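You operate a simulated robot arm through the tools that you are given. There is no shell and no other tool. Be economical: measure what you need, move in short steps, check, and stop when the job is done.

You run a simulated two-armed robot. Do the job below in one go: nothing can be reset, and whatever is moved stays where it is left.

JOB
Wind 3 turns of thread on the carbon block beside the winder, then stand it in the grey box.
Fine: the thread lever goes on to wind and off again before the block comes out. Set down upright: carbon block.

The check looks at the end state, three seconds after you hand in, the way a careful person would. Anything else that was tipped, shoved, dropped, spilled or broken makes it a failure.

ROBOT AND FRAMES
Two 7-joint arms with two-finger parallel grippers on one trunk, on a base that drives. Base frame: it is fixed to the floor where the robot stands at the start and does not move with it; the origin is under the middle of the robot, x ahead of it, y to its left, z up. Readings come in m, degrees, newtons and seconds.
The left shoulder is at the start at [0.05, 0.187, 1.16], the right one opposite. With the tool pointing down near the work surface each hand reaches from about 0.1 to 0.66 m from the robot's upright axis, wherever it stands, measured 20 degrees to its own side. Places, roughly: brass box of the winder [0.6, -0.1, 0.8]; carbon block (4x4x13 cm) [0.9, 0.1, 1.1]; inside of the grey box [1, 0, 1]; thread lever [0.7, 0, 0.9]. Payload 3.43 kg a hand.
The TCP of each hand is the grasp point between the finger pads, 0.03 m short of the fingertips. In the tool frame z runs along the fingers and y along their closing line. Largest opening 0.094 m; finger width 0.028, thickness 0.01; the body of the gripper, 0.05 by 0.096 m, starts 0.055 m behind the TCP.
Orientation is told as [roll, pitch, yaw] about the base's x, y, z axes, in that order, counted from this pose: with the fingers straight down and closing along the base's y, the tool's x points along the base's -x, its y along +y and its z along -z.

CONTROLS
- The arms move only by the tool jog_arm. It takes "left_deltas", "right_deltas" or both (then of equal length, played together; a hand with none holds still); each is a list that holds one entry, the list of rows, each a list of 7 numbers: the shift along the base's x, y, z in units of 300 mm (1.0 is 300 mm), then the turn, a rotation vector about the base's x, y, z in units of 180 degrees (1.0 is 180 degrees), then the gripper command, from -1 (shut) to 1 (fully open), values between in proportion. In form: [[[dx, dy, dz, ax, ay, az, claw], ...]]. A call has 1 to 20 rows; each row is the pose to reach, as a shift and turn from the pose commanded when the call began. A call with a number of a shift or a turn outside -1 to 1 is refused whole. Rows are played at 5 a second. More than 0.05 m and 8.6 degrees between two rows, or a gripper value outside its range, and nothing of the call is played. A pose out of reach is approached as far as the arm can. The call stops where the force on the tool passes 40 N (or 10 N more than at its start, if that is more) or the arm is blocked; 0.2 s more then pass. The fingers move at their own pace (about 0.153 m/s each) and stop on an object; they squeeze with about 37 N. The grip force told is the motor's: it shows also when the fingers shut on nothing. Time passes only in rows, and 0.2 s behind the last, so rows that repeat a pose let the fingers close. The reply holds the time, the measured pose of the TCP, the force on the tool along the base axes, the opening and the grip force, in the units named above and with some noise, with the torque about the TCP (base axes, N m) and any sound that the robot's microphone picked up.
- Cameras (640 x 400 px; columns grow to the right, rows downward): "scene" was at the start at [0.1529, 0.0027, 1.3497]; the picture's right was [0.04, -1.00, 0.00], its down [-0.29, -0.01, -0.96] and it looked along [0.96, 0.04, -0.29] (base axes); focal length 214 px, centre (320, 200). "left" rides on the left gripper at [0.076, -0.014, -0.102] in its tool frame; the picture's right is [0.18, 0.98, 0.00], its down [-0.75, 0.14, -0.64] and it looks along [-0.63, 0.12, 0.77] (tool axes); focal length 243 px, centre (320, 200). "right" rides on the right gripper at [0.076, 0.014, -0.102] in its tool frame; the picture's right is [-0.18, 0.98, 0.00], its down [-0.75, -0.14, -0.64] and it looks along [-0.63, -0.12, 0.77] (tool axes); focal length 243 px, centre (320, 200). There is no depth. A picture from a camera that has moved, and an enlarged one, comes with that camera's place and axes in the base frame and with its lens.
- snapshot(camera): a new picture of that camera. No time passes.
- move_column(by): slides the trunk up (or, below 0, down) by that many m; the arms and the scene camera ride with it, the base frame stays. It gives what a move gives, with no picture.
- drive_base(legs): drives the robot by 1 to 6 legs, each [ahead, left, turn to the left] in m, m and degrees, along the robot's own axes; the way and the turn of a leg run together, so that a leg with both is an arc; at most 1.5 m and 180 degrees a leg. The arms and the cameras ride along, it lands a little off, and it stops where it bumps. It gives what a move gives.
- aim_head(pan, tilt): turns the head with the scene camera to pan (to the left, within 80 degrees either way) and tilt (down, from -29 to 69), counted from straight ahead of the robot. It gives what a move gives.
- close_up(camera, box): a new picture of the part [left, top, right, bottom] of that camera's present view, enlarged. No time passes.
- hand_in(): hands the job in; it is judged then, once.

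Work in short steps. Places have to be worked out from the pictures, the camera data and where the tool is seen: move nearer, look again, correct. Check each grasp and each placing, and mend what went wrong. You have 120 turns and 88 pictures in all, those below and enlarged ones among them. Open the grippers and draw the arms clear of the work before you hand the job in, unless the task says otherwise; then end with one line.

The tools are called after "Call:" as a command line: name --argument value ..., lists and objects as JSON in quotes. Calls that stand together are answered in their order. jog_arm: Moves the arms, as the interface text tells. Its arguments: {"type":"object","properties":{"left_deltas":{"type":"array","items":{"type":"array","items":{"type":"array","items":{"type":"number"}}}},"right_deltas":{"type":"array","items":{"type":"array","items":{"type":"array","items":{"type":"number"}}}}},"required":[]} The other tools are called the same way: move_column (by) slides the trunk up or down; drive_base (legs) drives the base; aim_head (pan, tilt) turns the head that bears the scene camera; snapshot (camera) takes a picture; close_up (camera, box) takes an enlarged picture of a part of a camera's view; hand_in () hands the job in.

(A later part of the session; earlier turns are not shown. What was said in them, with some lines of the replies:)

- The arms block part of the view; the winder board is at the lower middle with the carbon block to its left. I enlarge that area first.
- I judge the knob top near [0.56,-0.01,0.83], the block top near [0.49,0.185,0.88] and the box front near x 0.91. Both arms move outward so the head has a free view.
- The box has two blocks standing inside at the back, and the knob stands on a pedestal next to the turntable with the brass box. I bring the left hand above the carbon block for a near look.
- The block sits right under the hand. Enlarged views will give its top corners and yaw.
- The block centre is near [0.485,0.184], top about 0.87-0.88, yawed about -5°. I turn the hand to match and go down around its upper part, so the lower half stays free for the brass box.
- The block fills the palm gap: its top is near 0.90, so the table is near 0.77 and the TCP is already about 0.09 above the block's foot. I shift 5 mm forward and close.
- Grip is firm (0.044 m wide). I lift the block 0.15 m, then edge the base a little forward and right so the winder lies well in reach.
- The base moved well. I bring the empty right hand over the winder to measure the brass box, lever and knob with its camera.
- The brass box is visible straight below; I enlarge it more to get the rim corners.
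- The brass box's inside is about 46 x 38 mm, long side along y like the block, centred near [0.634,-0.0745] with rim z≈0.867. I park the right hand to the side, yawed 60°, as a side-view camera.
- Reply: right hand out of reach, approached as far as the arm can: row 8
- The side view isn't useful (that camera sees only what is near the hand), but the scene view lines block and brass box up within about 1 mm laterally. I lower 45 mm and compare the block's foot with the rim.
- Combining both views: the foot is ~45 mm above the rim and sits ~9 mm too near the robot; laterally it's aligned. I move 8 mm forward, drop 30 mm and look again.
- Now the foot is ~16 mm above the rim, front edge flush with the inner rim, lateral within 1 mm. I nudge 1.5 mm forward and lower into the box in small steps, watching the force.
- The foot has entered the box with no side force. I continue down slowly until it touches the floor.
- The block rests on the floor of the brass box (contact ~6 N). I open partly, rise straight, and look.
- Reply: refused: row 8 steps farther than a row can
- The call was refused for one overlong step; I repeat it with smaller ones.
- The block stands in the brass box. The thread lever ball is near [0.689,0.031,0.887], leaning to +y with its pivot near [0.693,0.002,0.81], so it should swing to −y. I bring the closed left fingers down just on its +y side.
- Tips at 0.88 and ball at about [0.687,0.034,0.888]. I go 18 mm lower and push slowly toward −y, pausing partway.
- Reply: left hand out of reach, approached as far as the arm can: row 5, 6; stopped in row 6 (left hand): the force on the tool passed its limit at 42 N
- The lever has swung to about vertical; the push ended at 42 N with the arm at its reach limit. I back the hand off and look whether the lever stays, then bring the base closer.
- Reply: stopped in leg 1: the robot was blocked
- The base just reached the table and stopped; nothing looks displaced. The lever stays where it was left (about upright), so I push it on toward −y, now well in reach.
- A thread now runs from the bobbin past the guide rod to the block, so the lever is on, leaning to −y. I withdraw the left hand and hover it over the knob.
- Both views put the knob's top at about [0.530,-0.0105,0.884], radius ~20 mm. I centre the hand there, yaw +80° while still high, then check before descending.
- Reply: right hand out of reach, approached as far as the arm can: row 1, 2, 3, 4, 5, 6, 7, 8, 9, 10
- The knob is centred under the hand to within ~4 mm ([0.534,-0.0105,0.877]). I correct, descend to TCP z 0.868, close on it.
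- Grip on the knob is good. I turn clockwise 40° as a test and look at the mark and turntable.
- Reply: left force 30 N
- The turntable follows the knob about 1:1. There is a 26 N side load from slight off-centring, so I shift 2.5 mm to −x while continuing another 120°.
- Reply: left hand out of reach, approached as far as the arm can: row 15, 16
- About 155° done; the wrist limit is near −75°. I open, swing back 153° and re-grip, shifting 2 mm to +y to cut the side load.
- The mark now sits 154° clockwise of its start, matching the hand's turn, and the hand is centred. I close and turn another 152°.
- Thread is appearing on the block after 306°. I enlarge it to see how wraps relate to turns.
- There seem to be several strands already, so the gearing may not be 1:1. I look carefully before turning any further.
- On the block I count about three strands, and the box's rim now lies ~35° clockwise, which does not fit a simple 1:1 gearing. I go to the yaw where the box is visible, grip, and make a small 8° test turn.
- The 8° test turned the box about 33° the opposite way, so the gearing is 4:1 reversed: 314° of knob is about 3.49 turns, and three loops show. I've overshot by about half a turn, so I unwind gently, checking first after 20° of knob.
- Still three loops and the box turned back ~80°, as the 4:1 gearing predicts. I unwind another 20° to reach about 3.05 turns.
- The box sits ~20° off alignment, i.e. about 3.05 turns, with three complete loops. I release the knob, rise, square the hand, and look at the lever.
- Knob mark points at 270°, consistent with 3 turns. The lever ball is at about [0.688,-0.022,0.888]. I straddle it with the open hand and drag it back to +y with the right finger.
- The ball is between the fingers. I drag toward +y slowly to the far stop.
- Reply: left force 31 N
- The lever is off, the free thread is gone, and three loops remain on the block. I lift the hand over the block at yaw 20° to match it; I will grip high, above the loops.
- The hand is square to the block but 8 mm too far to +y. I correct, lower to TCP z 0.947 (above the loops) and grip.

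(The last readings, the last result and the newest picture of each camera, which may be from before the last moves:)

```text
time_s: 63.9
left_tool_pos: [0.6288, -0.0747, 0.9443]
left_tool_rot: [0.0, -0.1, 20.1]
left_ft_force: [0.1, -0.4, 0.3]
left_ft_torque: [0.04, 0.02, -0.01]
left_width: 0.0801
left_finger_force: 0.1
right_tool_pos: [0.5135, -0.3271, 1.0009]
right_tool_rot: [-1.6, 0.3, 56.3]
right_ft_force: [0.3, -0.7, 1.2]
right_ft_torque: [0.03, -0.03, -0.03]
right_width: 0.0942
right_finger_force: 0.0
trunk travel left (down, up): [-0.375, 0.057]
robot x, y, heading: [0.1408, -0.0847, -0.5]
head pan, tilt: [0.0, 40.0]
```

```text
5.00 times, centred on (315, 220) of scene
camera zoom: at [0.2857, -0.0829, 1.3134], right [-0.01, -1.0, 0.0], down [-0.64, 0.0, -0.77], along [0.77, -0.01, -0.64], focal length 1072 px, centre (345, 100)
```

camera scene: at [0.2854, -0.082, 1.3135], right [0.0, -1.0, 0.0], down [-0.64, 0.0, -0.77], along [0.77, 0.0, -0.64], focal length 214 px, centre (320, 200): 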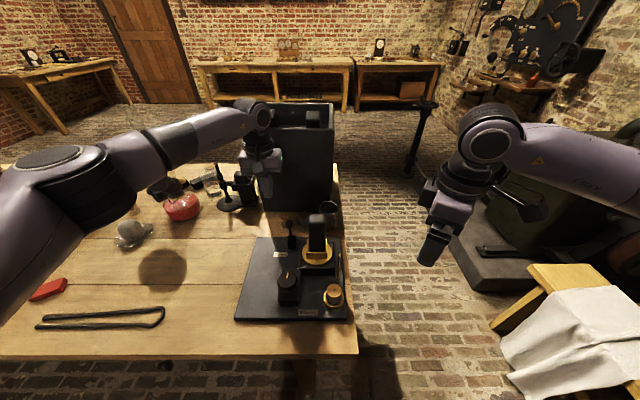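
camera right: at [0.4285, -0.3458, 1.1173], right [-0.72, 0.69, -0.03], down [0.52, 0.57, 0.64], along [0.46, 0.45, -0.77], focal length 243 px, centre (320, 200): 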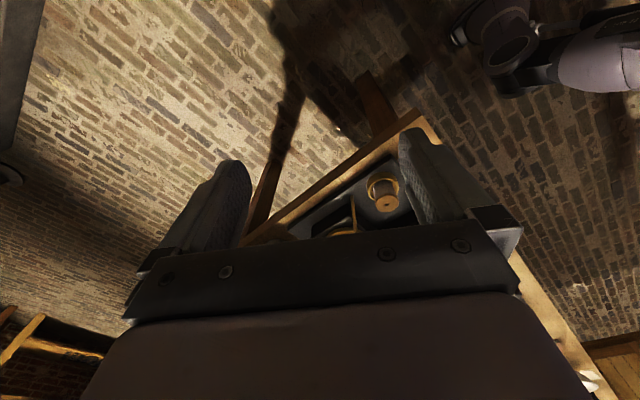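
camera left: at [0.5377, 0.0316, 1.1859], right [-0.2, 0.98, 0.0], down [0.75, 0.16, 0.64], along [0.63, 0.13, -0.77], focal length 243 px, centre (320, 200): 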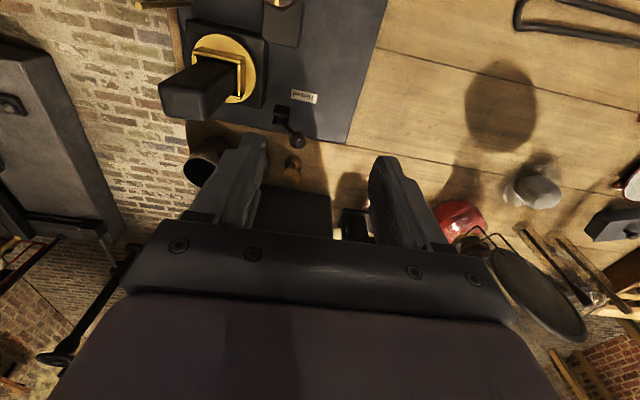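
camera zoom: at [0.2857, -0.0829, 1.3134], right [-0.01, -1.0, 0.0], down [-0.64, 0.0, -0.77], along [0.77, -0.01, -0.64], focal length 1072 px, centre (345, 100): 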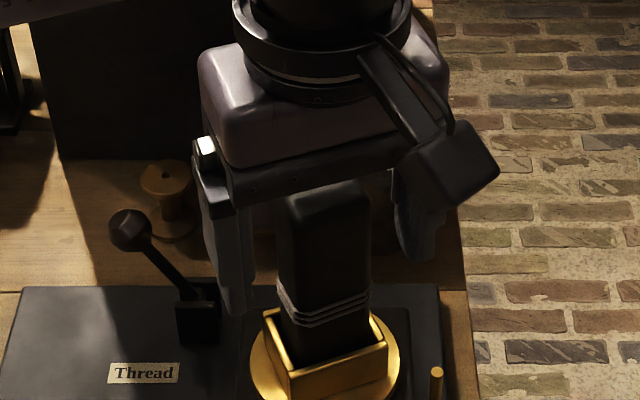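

The fingertips are just around the top loop's height, so I raise 11 mm and then close on bare block.

Call:
jog_arm --left_deltas '[[[0.008, 0, 0.036, 0, 0, 0, 0.7], [0.008, 0, 0.036, 0, 0, 0, -1], [0.008, 0, 0.036, 0, 0, 0, -1], [0.008, 0, 0.036, 0, 0, 0, -1]]]'

Call:
jog_arm --left_deltas '[[[0, 0, 0.05, 0, 0, 0, -1], [0, 0, 0.1, 0, 0, 0, -1], [0, 0, 0.2, 0, 0, 0, -1], [0, 0, 0.35, 0, 0, 0, -1], [0, 0, 0.5, 0, 0, 0, -1], [0, 0, 0.65, 0, 0, 0, -1]]]'

Call:
snapshot --camera "scene"

```text
time_s: 64.9
left_tool_pos: [0.6308, -0.0753, 0.9549]
left_tool_rot: [0.0, 0.0, 20.1]
left_ft_force: [-0.6, -0.2, -0.3]
left_ft_torque: [-0.02, -0.06, -0.02]
left_width: 0.0438
left_finger_force: 37.3
right_tool_pos: [0.5137, -0.3271, 0.9994]
right_tool_rot: [-1.7, 0.3, 56.4]
right_ft_force: [-0.4, 0.3, 0.5]
right_ft_torque: [0.03, -0.04, 0.01]
right_width: 0.0942
right_finger_force: 0.1
trunk travel left (down, up): [-0.375, 0.057]
robot x, y, heading: [0.1414, -0.0814, -0.3]
head pan, tilt: [0.0, 40.0]
```

```text
time_s: 66.3
left_tool_pos: [0.6326, -0.0745, 1.1534]
left_tool_rot: [0.0, 0.0, 20.0]
left_ft_force: [0.5, -0.9, -2.0]
left_ft_torque: [0.05, 0.0, 0.01]
left_width: 0.0442
left_finger_force: 37.5
right_tool_pos: [0.5131, -0.3269, 1.0004]
right_tool_rot: [-1.6, 0.3, 56.4]
right_ft_force: [-0.3, -1.0, 0.3]
right_ft_torque: [0.04, -0.03, 0.0]
right_width: 0.094
right_finger_force: 0.1
trunk travel left (down, up): [-0.375, 0.057]
robot x, y, heading: [0.1415, -0.0803, -0.5]
head pan, tilt: [0.0, 40.0]
```

```text
23 pictures are left
camera scene: at [0.2852, -0.0832, 1.3134], right [-0.01, -1.0, 0.0], down [-0.64, 0.0, -0.77], along [0.77, -0.01, -0.64], focal length 214 px, centre (320, 200)
```

scene: 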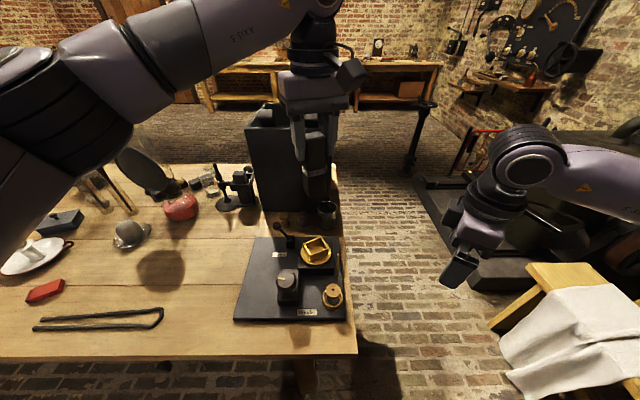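

The block is out with its loops and the winder undisturbed. I tuck both arms close to the trunk for driving.

Call:
jog_arm --left_deltas '[[[-0.064, 0.044, 0.051, 0, 0, -0.012, -1], [-0.128, 0.089, 0.102, 0, 0, -0.025, -1], [-0.192, 0.133, 0.152, 0, 0, -0.037, -1], [-0.256, 0.178, 0.203, 0, 0, -0.049, -1], [-0.32, 0.222, 0.254, 0, 0, -0.062, -1], [-0.385, 0.267, 0.305, 0, 0, -0.074, -1], [-0.449, 0.311, 0.355, 0, 0, -0.086, -1], [-0.513, 0.356, 0.406, 0, 0, -0.099, -1], [-0.577, 0.4, 0.457, 0, 0, -0.111, -1]]]' --right_deltas '[[[-0.042, 0.032, 0.092, 0, 0, -0.035, 1], [-0.084, 0.064, 0.184, 0, 0, -0.07, 1], [-0.126, 0.097, 0.277, 0, 0, -0.104, 1], [-0.168, 0.129, 0.369, 0, 0, -0.139, 1], [-0.209, 0.161, 0.461, 0, 0, -0.174, 1], [-0.251, 0.193, 0.553, 0, 0, -0.209, 1], [-0.293, 0.226, 0.646, 0, 0, -0.243, 1], [-0.335, 0.258, 0.738, 0, 0, -0.278, 1], [-0.377, 0.29, 0.83, 0, 0, -0.313, 1]]]'

Call:
drive_base --legs '[[-0.3, 0, 0]]'

Call:
aim_head --pan -35 --tilt 35

Call:
snapshot --camera "scene"

```text
time_s: 68.3
left_tool_pos: [0.4584, 0.0481, 1.2915]
left_tool_rot: [-0.2, 0.0, 0.0]
left_ft_force: [0.0, 0.5, -3.6]
left_ft_torque: [-0.02, 0.0, -0.03]
left_width: 0.044
left_finger_force: 36.6
right_tool_pos: [0.4015, -0.2381, 1.2519]
right_tool_rot: [-1.5, 0.3, 0.1]
right_ft_force: [0.0, -1.3, 0.0]
right_ft_torque: [0.02, -0.05, -0.04]
right_width: 0.094
right_finger_force: 0.1
trunk travel left (down, up): [-0.375, 0.057]
robot x, y, heading: [0.1398, -0.0813, -0.5]
head pan, tilt: [0.0, 40.0]
```

```text
time_s: 70.3
left_tool_pos: [0.1573, 0.0485, 1.2919]
left_tool_rot: [-0.1, 0.0, 0.6]
left_ft_force: [-0.5, -0.5, -3.2]
left_ft_torque: [0.03, -0.01, 0.03]
left_width: 0.0441
left_finger_force: 37.7
right_tool_pos: [0.1035, -0.2355, 1.2494]
right_tool_rot: [-1.6, 0.2, 0.8]
right_ft_force: [0.5, -1.1, 0.2]
right_ft_torque: [0.01, 0.02, 0.01]
right_width: 0.0939
right_finger_force: 0.1
trunk travel left (down, up): [-0.375, 0.057]
robot x, y, heading: [-0.159, -0.0824, 0.2]
head pan, tilt: [0.0, 40.0]
```

```text
time_s: 71.3
left_tool_pos: [0.158, 0.0495, 1.2915]
left_tool_rot: [-0.1, 0.1, 0.5]
left_ft_force: [-0.4, -0.3, -3.0]
left_ft_torque: [-0.02, 0.01, 0.02]
left_width: 0.0438
left_finger_force: 37.2
right_tool_pos: [0.1021, -0.2377, 1.2511]
right_tool_rot: [-1.3, 0.5, 2.1]
right_ft_force: [-16.3, -55.3, 26.1]
right_ft_torque: [7.11, 0.54, 5.79]
right_width: 0.0939
right_finger_force: 0.1
trunk travel left (down, up): [-0.375, 0.057]
robot x, y, heading: [-0.1576, -0.0779, -0.0]
head pan, tilt: [-35.0, 35.0]
```

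```text
22 pictures are left
camera scene: at [-0.0138, -0.0854, 1.3164], right [-0.05, -1.0, 0.0], down [-0.61, 0.03, -0.79], along [0.79, -0.04, -0.62], focal length 214 px, centre (320, 200)
```

scene: 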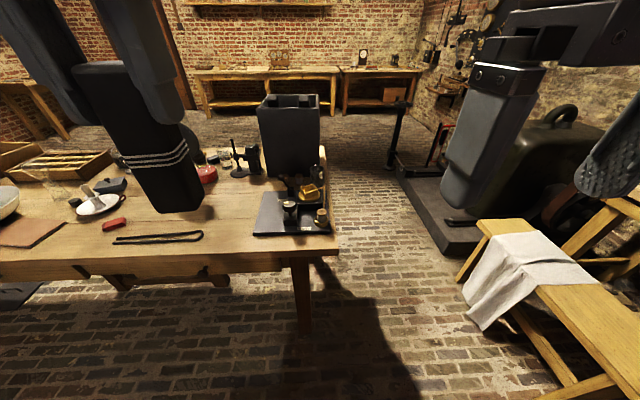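

The head ran against the right hand when panning. I turn it back at once and move the right hand outward.

Call:
aim_head --pan 0 --tilt 38

Call:
jog_arm --right_deltas '[[[0.05, -0.1, 0, 0, 0, 0, 1], [0.1, -0.2, 0, 0, 0, 0, 1], [0.1, -0.32, 0, 0, 0, 0, 1]]]'

```text
time_s: 72.3
left_tool_pos: [0.1578, 0.0493, 1.2916]
left_tool_rot: [0.0, 0.0, 0.6]
left_ft_force: [-0.2, -0.1, -2.3]
left_ft_torque: [0.03, 0.03, 0.02]
left_width: 0.0438
left_finger_force: 37.3
right_tool_pos: [0.1044, -0.2353, 1.2492]
right_tool_rot: [-1.6, 0.3, 0.5]
right_ft_force: [0.6, -2.8, -0.5]
right_ft_torque: [0.18, 0.06, 0.14]
right_width: 0.0939
right_finger_force: 0.0
trunk travel left (down, up): [-0.375, 0.057]
robot x, y, heading: [-0.1603, -0.0826, 0.2]
head pan, tilt: [0.0, 38.0]
```

```text
time_s: 73.2
left_tool_pos: [0.1573, 0.0478, 1.2931]
left_tool_rot: [-0.1, 0.0, 0.6]
left_ft_force: [-0.5, 0.2, -3.0]
left_ft_torque: [-0.02, 0.0, 0.01]
left_width: 0.0437
left_finger_force: 37.0
right_tool_pos: [0.1343, -0.3341, 1.2494]
right_tool_rot: [-1.6, 0.2, 0.8]
right_ft_force: [-0.4, -0.7, -0.7]
right_ft_torque: [0.02, 0.01, -0.01]
right_width: 0.0939
right_finger_force: 0.2
trunk travel left (down, up): [-0.375, 0.057]
robot x, y, heading: [-0.1597, -0.0829, 0.1]
head pan, tilt: [0.0, 38.0]
```

Mapping the floor: table's right edge y≈−0.17, bench/cloth y≈−0.9, so a corridor about 0.7 m wide. I sidestep to y≈−0.51, turn left 90° in the open, then will strafe along the table's end with the arms facing the table.

Call:
drive_base --legs '[[0, -0.43, 0], [0, 0, 90]]'

Call:
snapshot --camera "scene"

```text
time_s: 81.2
left_tool_pos: [-0.2864, -0.1912, 1.2928]
left_tool_rot: [-0.2, 0.0, 90.5]
left_ft_force: [-0.1, 0.1, -2.5]
left_ft_torque: [-0.06, 0.03, -0.02]
left_width: 0.0441
left_finger_force: 36.8
right_tool_pos: [0.095, -0.2139, 1.2495]
right_tool_rot: [-1.7, 0.3, 90.6]
right_ft_force: [-0.4, 0.5, -0.6]
right_ft_torque: [0.02, 0.0, 0.03]
right_width: 0.0939
right_finger_force: 0.1
trunk travel left (down, up): [-0.375, 0.057]
robot x, y, heading: [-0.1543, -0.5044, 89.8]
head pan, tilt: [0.0, 38.0]
```

```text
21 pictures are left
camera scene: at [-0.1562, -0.3651, 1.3163], right [1.0, 0.0, 0.0], down [0.0, -0.62, -0.79], along [0.0, 0.79, -0.62], focal length 214 px, centre (320, 200)
```

scene: 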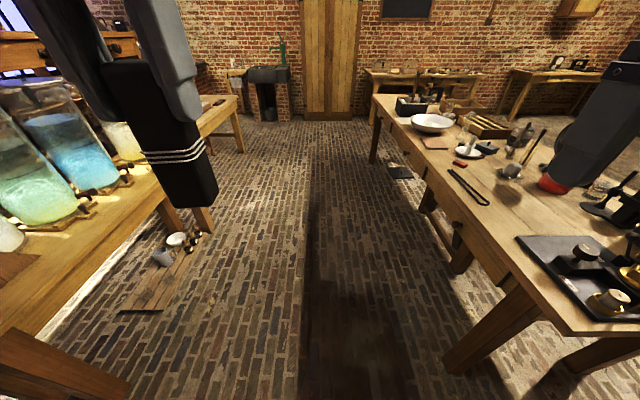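

Turned cleanly. Now I strafe right along the table end in two legs; hands at 1.25+ clear everything incl. the box rim at 1.09.

Call:
drive_base --legs '[[0, -0.5, 0]]'

Call:
snapshot --camera "scene"

```text
time_s: 86.1
left_tool_pos: [0.206, -0.1922, 1.2917]
left_tool_rot: [0.0, 0.2, 90.2]
left_ft_force: [-0.4, 0.2, -3.0]
left_ft_torque: [-0.04, 0.0, -0.03]
left_width: 0.044
left_finger_force: 36.9
right_tool_pos: [0.5877, -0.2183, 1.2499]
right_tool_rot: [-1.6, 0.3, 90.2]
right_ft_force: [-0.1, 0.0, -0.3]
right_ft_torque: [-0.02, 0.01, 0.03]
right_width: 0.0938
right_finger_force: 0.0
trunk travel left (down, up): [-0.375, 0.057]
robot x, y, heading: [0.331, -0.5094, 89.8]
head pan, tilt: [0.0, 38.0]
```

```text
20 pictures are left
camera scene: at [0.3351, -0.3667, 1.3163], right [1.0, -0.01, 0.0], down [0.0, -0.62, -0.79], along [0.0, 0.79, -0.62], focal length 214 px, centre (320, 200)
```

scene: 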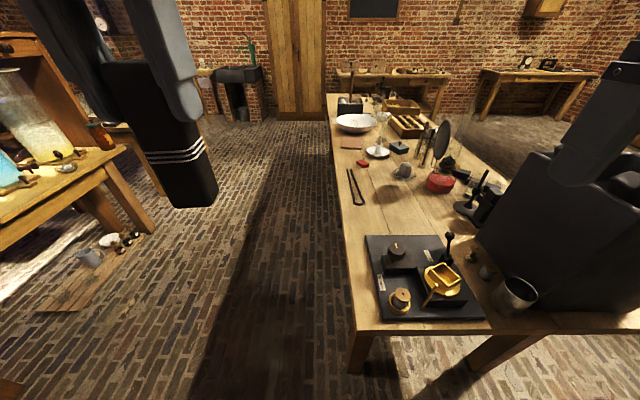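

Clear on all sides. Another 0.58 m brings me opposite the grey box.

Call:
drive_base --legs '[[0, -0.58, 0]]'

Call:
snapshot --camera "scene"

```text
time_s: 91.6
left_tool_pos: [0.7829, -0.1951, 1.2916]
left_tool_rot: [0.0, 0.1, 90.4]
left_ft_force: [0.1, -0.5, -2.2]
left_ft_torque: [-0.01, 0.0, -0.02]
left_width: 0.0438
left_finger_force: 36.9
right_tool_pos: [1.1645, -0.2184, 1.2499]
right_tool_rot: [-1.5, 0.3, 90.5]
right_ft_force: [0.4, 0.5, 0.6]
right_ft_torque: [0.0, 0.02, 0.03]
right_width: 0.0939
right_finger_force: 0.1
trunk travel left (down, up): [-0.375, 0.057]
robot x, y, heading: [0.9096, -0.5121, 90.0]
head pan, tilt: [0.0, 38.0]
```

```text
19 pictures are left
camera scene: at [0.9133, -0.3688, 1.3163], right [1.0, 0.0, 0.0], down [0.0, -0.62, -0.79], along [0.0, 0.79, -0.62], focal length 214 px, centre (320, 200)
```

scene: 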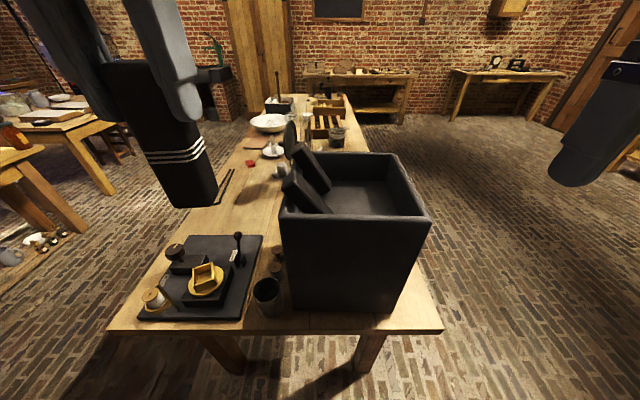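

The box interior is now visible, with two things on its left (−x) side. I enlarge it.

Call:
close_up --camera "scene" --box '[265, 130, 445, 320]'

```text
2.11 times, centred on (355, 225) of scene
camera zoom: at [0.9133, -0.3688, 1.3163], right [1.0, 0.0, 0.0], down [0.0, -0.62, -0.79], along [0.0, 0.79, -0.62], focal length 452 px, centre (246, 147)
```

zoom: 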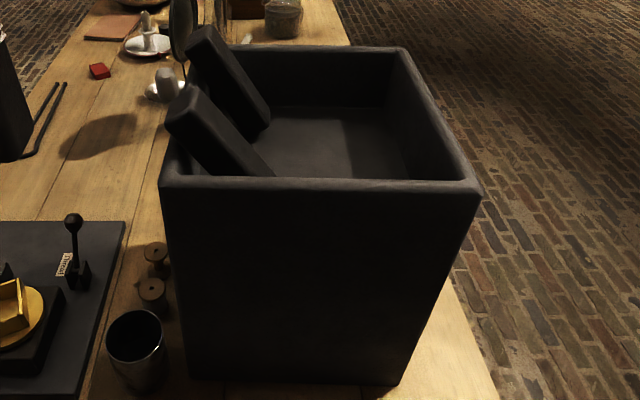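

The box inside is about x 0.86–1.075, y −0.115–0.09, floor near z 1.02, with two blocks leaning on the −x side down to x≈0.945. I'll stand mine at about [1.015,−0.01]; I move it above there and draw the right hand aside.

Call:
jog_arm --left_deltas '[[[0.1, 0.04, 0, 0, 0, 0, -1], [0.21, 0.09, 0, 0, 0, 0, -1], [0.32, 0.18, 0, 0, 0, 0, -1], [0.43, 0.28, 0, 0, 0, 0, -1], [0.54, 0.39, 0, 0, 0, 0, -1], [0.65, 0.5, 0, 0, 0, 0, -1], [0.773, 0.6, 0, 0, 0, 0, -1]]]' --right_deltas '[[[0.05, -0.05, 0, 0, 0, 0, 1], [0.1, -0.1, 0, 0, 0, 0, 1], [0.15, -0.15, 0, 0, 0, 0, 1], [0.2, -0.2, 0, 0, 0, 0, 1], [0.2, -0.2, 0, 0, 0, 0, 1], [0.2, -0.2, 0, 0, 0, 0, 1], [0.2, -0.2, 0, 0, 0, 0, 1]]]'

Call:
close_up --camera "scene" --box '[255, 60, 455, 260]'

Call:
close_up --camera "left" --box '[180, 0, 460, 260]'

```text
time_s: 93.2
left_tool_pos: [0.9125, -0.0371, 1.3021]
left_tool_rot: [-5.4, 0.0, 97.0]
left_ft_force: [0.5, -0.1, -2.7]
left_ft_torque: [-0.05, 0.05, 0.02]
left_width: 0.0439
left_finger_force: 37.1
left hand out of reach, approached as far as the arm can: row 6, 7
right_tool_pos: [1.2199, -0.2721, 1.2461]
right_tool_rot: [-1.5, 0.3, 90.7]
right_ft_force: [1.5, 0.5, 0.0]
right_ft_torque: [-0.02, 0.02, -0.02]
right_width: 0.094
right_finger_force: 0.1
right hand out of reach, approached as far as the arm can: row 4, 5, 6, 7
trunk travel left (down, up): [-0.375, 0.057]
robot x, y, heading: [0.9108, -0.5122, 90.0]
head pan, tilt: [0.0, 38.0]
stopped in row 7 (left hand): the arm was blocked; the commanded pose is now the measured one
```

```text
2.00 times, centred on (355, 160) of scene
camera zoom: at [0.9142, -0.3684, 1.3162], right [1.0, 0.0, 0.0], down [0.0, -0.62, -0.79], along [0.0, 0.79, -0.62], focal length 429 px, centre (250, 280)
```

zoom: 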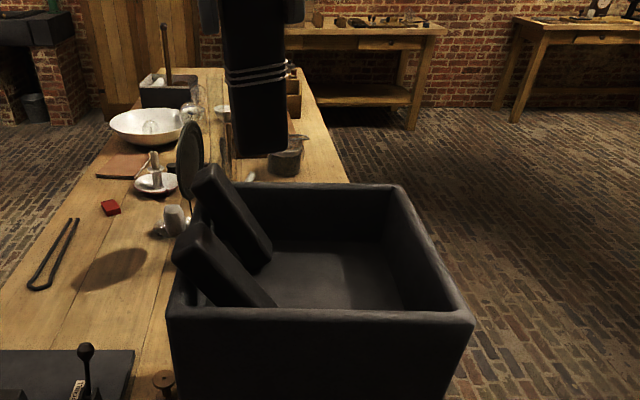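

```text
1.54 times, centred on (320, 130) of left
camera zoom: at [0.9264, -0.1139, 1.4063], right [-0.95, -0.3, -0.09], down [-0.29, 0.72, 0.63], along [-0.12, 0.62, -0.77], focal length 373 px, centre (320, 308)
```

zoom: 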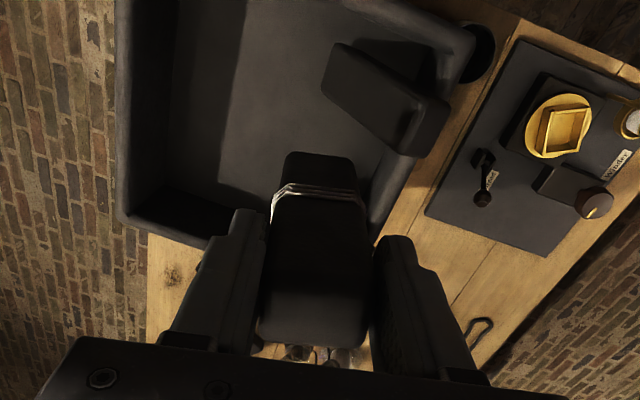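

The arm hit its reach limit up there, tilting 5°. I shift the base 0.13 m right and 3 cm ahead, so the spot lies straight before the left shoulder.

Call:
drive_base --legs '[[0.03, -0.14, 0]]'

Call:
jog_arm --left_deltas '[[[0, -0.02, -0.05, 0.01, 0, -0.01, -1], [0, -0.04, -0.1, 0.02, 0, -0.025, -1], [0, -0.04, -0.15, 0.03, 0, -0.038, -1]]]'

```text
time_s: 95.1
left_tool_pos: [1.0577, -0.0088, 1.304]
left_tool_rot: [-5.6, -0.2, 96.9]
left_ft_force: [0.4, -0.5, -3.2]
left_ft_torque: [-0.04, 0.02, 0.03]
left_width: 0.0437
left_finger_force: 37.0
right_tool_pos: [1.3643, -0.2424, 1.2454]
right_tool_rot: [-1.4, 0.4, 90.5]
right_ft_force: [0.8, -0.2, 0.0]
right_ft_torque: [0.01, 0.03, 0.0]
right_width: 0.0941
right_finger_force: 0.1
trunk travel left (down, up): [-0.375, 0.057]
robot x, y, heading: [1.0586, -0.4782, 89.9]
head pan, tilt: [0.0, 38.0]
```

```text
time_s: 95.9
left_tool_pos: [1.0564, -0.0211, 1.2593]
left_tool_rot: [-5.8, -5.8, 90.0]
left_ft_force: [0.1, -0.5, -2.0]
left_ft_torque: [-0.07, 0.03, -0.01]
left_width: 0.0439
left_finger_force: 37.4
right_tool_pos: [1.3644, -0.2437, 1.2464]
right_tool_rot: [-1.7, 0.4, 90.6]
right_ft_force: [-0.5, -0.1, -1.2]
right_ft_torque: [0.02, 0.01, 0.0]
right_width: 0.0941
right_finger_force: 0.1
trunk travel left (down, up): [-0.375, 0.057]
robot x, y, heading: [1.0568, -0.4848, 90.0]
head pan, tilt: [0.0, 38.0]
```

My turn went about the wrong axis; the tilt in base axes is (+5.8°, −5.8°), so I undo it with (−5.8°, +5.8°) and move to above [1.015,−0.01].

Call:
jog_arm --left_deltas '[[[-0.07, 0.018, -0.03, -0.016, 0.016, 0, -1], [-0.138, 0.037, -0.06, -0.0322, 0.0322, 0, -1], [-0.138, 0.037, -0.13, -0.0322, 0.0322, 0, -1]]]'

Call:
snapshot --camera "scene"

Call:
close_up --camera "left" --box '[180, 0, 460, 260]'

```text
time_s: 96.7
left_tool_pos: [1.0166, -0.0099, 1.2209]
left_tool_rot: [-0.1, 0.4, 89.8]
left_ft_force: [0.3, 0.2, -3.0]
left_ft_torque: [-0.03, 0.01, 0.02]
left_width: 0.0436
left_finger_force: 36.8
right_tool_pos: [1.3642, -0.2427, 1.2464]
right_tool_rot: [-1.6, 0.2, 90.5]
right_ft_force: [-0.3, -0.1, -0.2]
right_ft_torque: [-0.01, -0.01, 0.01]
right_width: 0.0941
right_finger_force: 0.0
trunk travel left (down, up): [-0.375, 0.057]
robot x, y, heading: [1.0568, -0.4808, 90.3]
head pan, tilt: [0.0, 38.0]
```

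```text
15 pictures are left
camera scene: at [1.0581, -0.3385, 1.3163], right [1.0, 0.0, 0.0], down [0.0, -0.62, -0.79], along [0.0, 0.79, -0.62], focal length 214 px, centre (320, 200)
```

scene: 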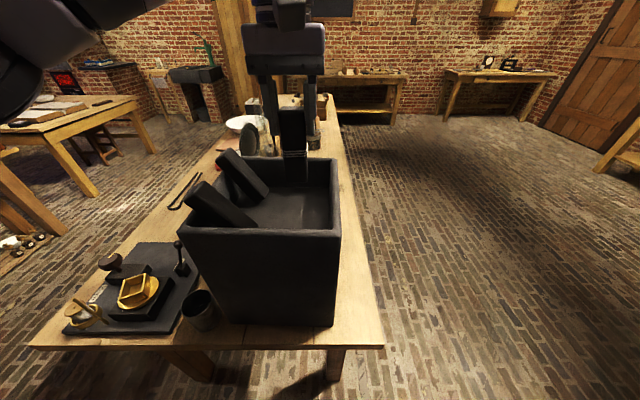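

```text
1.54 times, centred on (320, 130) of left
camera zoom: at [1.03, -0.0858, 1.3232], right [-0.98, -0.18, 0.0], down [-0.14, 0.76, 0.64], along [-0.11, 0.63, -0.77], focal length 373 px, centre (320, 308)
```

zoom: 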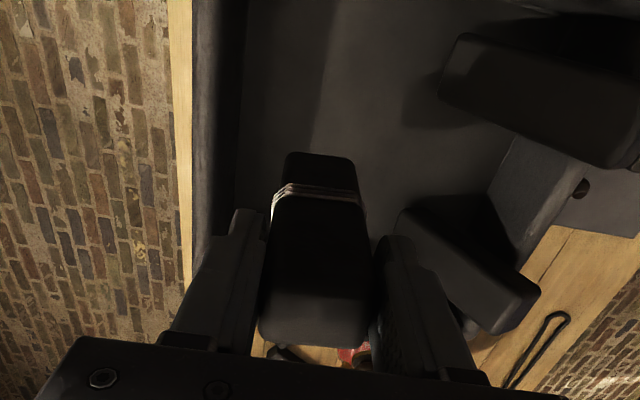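

The spot is free: the leaning blocks' lower ends are at x≈0.94, mine spans 0.993–1.037. I lower 75 mm first.

Call:
jog_arm --left_deltas '[[[0, 0, -0.08, 0, 0, 0, -1], [0, 0, -0.16, 0, 0, 0, -1], [0, 0, -0.22, 0, 0, 0, -1], [0, 0, -0.25, 0, 0, 0, -1]]]'

Call:
close_up --camera "scene" --box '[180, 90, 380, 260]'

```text
time_s: 97.7
left_tool_pos: [1.0144, -0.0093, 1.1451]
left_tool_rot: [-0.1, 0.2, 89.7]
left_ft_force: [-0.8, 0.3, -2.9]
left_ft_torque: [-0.07, 0.0, -0.01]
left_width: 0.0439
left_finger_force: 37.2
right_tool_pos: [1.3642, -0.243, 1.2466]
right_tool_rot: [-1.7, 0.4, 90.4]
right_ft_force: [0.3, -0.1, 0.4]
right_ft_torque: [0.0, 0.03, -0.02]
right_width: 0.0941
right_finger_force: 0.0
trunk travel left (down, up): [-0.375, 0.057]
robot x, y, heading: [1.0542, -0.4849, 89.9]
head pan, tilt: [0.0, 38.0]
```

```text
2.35 times, centred on (280, 175) of scene
camera zoom: at [1.0584, -0.3388, 1.3163], right [1.0, 0.0, 0.0], down [0.0, -0.62, -0.79], along [0.0, 0.79, -0.62], focal length 505 px, centre (414, 259)
```

zoom: 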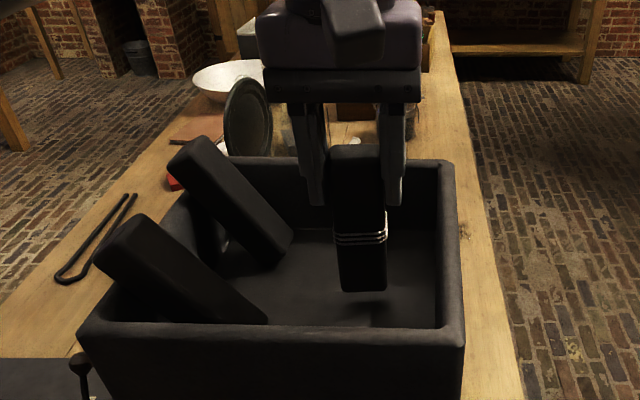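

The block hangs upright just over a free patch of floor, shadow beneath it. I lower in 3 mm steps to touch.

Call:
jog_arm --left_deltas '[[[0, 0, -0.012, 0, 0, 0, -1], [0, 0, -0.024, 0, 0, 0, -1], [0, 0, -0.036, 0, 0, 0, -1], [0, 0, -0.046, 0, 0, 0, -1]]]'

```text
time_s: 98.7
left_tool_pos: [1.0152, -0.011, 1.1318]
left_tool_rot: [0.0, 0.2, 89.8]
left_ft_force: [0.2, -0.3, -2.9]
left_ft_torque: [-0.01, 0.01, 0.03]
left_width: 0.044
left_finger_force: 37.5
right_tool_pos: [1.3649, -0.2432, 1.2474]
right_tool_rot: [-1.6, 0.3, 90.5]
right_ft_force: [0.6, -0.7, -0.3]
right_ft_torque: [0.0, -0.03, 0.0]
right_width: 0.094
right_finger_force: 0.0
trunk travel left (down, up): [-0.375, 0.057]
robot x, y, heading: [1.0542, -0.4836, 89.7]
head pan, tilt: [0.0, 38.0]
```

No contact yet; I continue in 3 mm steps.

Call:
jog_arm --left_deltas '[[[0, 0, -0.01, 0, 0, 0, -1], [0, 0, -0.02, 0, 0, 0, -1], [0, 0, -0.03, 0, 0, 0, -1], [0, 0, -0.04, 0, 0, 0, -1]]]'

Call:
close_up --camera "scene" --box '[240, 120, 360, 250]'

```text
time_s: 99.7
left_tool_pos: [1.0156, -0.0126, 1.1252]
left_tool_rot: [-0.4, -0.4, 89.8]
left_ft_force: [0.0, 3.1, 35.0]
left_ft_torque: [0.41, 0.04, 0.06]
left_width: 0.0442
left_finger_force: 37.5
right_tool_pos: [1.3653, -0.2441, 1.2472]
right_tool_rot: [-1.5, 0.2, 90.5]
right_ft_force: [-0.4, 1.1, 0.1]
right_ft_torque: [-0.01, 0.02, 0.02]
right_width: 0.0939
right_finger_force: 0.1
trunk travel left (down, up): [-0.375, 0.057]
robot x, y, heading: [1.058, -0.4844, 89.6]
head pan, tilt: [0.0, 38.0]
```

```text
3.08 times, centred on (300, 185) of scene
camera zoom: at [1.0586, -0.3412, 1.3171], right [1.0, 0.0, 0.0], down [0.0, -0.61, -0.79], along [0.0, 0.79, -0.61], focal length 660 px, centre (382, 246)
```

zoom: 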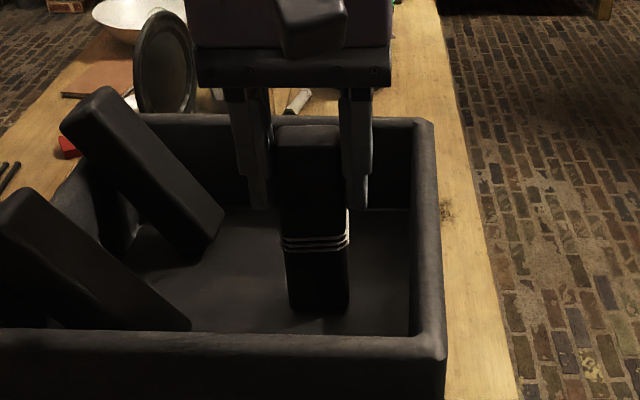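

The block stands on the floor (35 N pressed). I ease up 6 mm of command to relieve the press, then open partly and wait.

Call:
jog_arm --left_deltas '[[[0, 0, 0.01, 0, 0, 0, -1], [0, 0, 0.018, 0, 0, 0, -1], [0, 0, 0.02, 0, 0, 0, -1]]]'

```text
time_s: 100.5
left_tool_pos: [1.0156, -0.0115, 1.124]
left_tool_rot: [0.0, 0.3, 89.7]
left_ft_force: [-0.2, 1.3, 6.0]
left_ft_torque: [0.3, -0.26, 0.01]
left_width: 0.0439
left_finger_force: 37.2
right_tool_pos: [1.3638, -0.2427, 1.2451]
right_tool_rot: [-1.5, 0.3, 90.6]
right_ft_force: [0.6, 0.9, -0.7]
right_ft_torque: [-0.01, 0.0, -0.04]
right_width: 0.0938
right_finger_force: 0.1
trunk travel left (down, up): [-0.375, 0.057]
robot x, y, heading: [1.0588, -0.4858, 89.8]
head pan, tilt: [0.0, 38.0]
```

Contact force is down to about 9 N. I open partly and rise straight.

Call:
jog_arm --left_deltas '[[[0, 0, 0, 0, 0, 0, 0], [0, 0, 0, 0, 0, 0, 0.4], [0, 0, 0, 0, 0, 0, 0.4], [0, 0, 0.05, 0, 0, 0, 0.4], [0, 0, 0.12, 0, 0, 0, 0.4], [0, 0, 0.22, 0, 0, 0, 0.4], [0, 0, 0.34, 0, 0, 0, 0.4], [0, 0, 0.45, 0, 0, 0, 0.4]]]'

Call:
close_up --camera "scene" --box '[200, 120, 360, 270]'

```text
time_s: 102.3
left_tool_pos: [1.0153, -0.0116, 1.2608]
left_tool_rot: [-0.1, 0.2, 89.7]
left_ft_force: [1.2, -0.2, -0.3]
left_ft_torque: [-0.01, 0.02, -0.02]
left_width: 0.0655
left_finger_force: 0.1
right_tool_pos: [1.3654, -0.2446, 1.2471]
right_tool_rot: [-1.5, 0.3, 90.5]
right_ft_force: [0.4, 0.7, -0.4]
right_ft_torque: [-0.02, -0.01, -0.02]
right_width: 0.094
right_finger_force: 0.1
trunk travel left (down, up): [-0.375, 0.057]
robot x, y, heading: [1.0597, -0.4837, 90.1]
head pan, tilt: [0.0, 38.0]
```

```text
2.67 times, centred on (280, 195) of scene
camera zoom: at [1.0588, -0.3396, 1.3164], right [1.0, 0.0, 0.0], down [0.0, -0.62, -0.79], along [0.0, 0.79, -0.62], focal length 572 px, centre (427, 213)
```

zoom: 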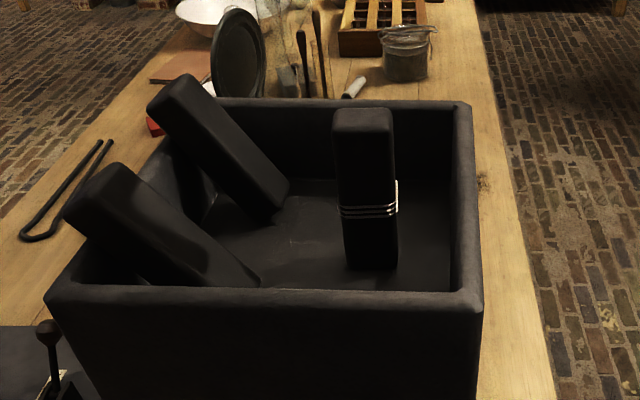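

The block stands upright in the box with its three loops, untouched by the hand. I draw the left hand back over the near rim toward the trunk.

Call:
jog_arm --left_deltas '[[[0, 0, 0.08, 0, 0, 0, 0.4], [0, -0.12, 0.1, 0, 0, 0, 0.6], [-0.05, -0.26, 0.1, 0, 0, 0, 1], [-0.15, -0.38, 0.1, 0, 0, 0, 1], [-0.27, -0.48, 0.1, 0, 0, 0, 1], [-0.4, -0.55, 0.1, 0, 0, 0, 1]]]'

Call:
snapshot --camera "scene"

```text
time_s: 103.7
left_tool_pos: [0.8951, -0.178, 1.2913]
left_tool_rot: [-0.3, 0.3, 89.8]
left_ft_force: [0.4, -0.1, -0.4]
left_ft_torque: [-0.01, -0.02, -0.01]
left_width: 0.0938
left_finger_force: 0.1
right_tool_pos: [1.3634, -0.2439, 1.2467]
right_tool_rot: [-1.6, 0.1, 90.4]
right_ft_force: [-0.3, 0.0, 0.4]
right_ft_torque: [-0.02, -0.03, -0.02]
right_width: 0.0941
right_finger_force: 0.0
trunk travel left (down, up): [-0.375, 0.057]
robot x, y, heading: [1.056, -0.4818, 89.5]
head pan, tilt: [0.0, 38.0]
```

```text
10 pictures are left
camera scene: at [1.0573, -0.3396, 1.3164], right [1.0, 0.0, 0.0], down [0.0, -0.62, -0.79], along [0.0, 0.79, -0.62], focal length 214 px, centre (320, 200)
```

scene: 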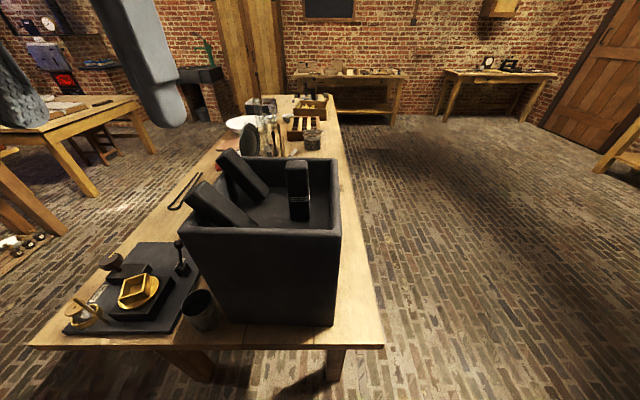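

The block stands in the box, the lever is off, everything else is in place, and both open hands are clear. I hand in.

Call:
hand_in

```text
The job is handed in.
```

I handed the job in. The carbon block stands upright in the grey box with three loops of thread on it, the thread lever is off, and both open hands are clear. I overshot to about 3.5 turns because the knob is geared about 4:1, so I wound back to about 3.05 before switching the lever off. When I panned the head it pressed against my own right hand at about 55 N; I turned it back at once, and nothing on the bench was touched.
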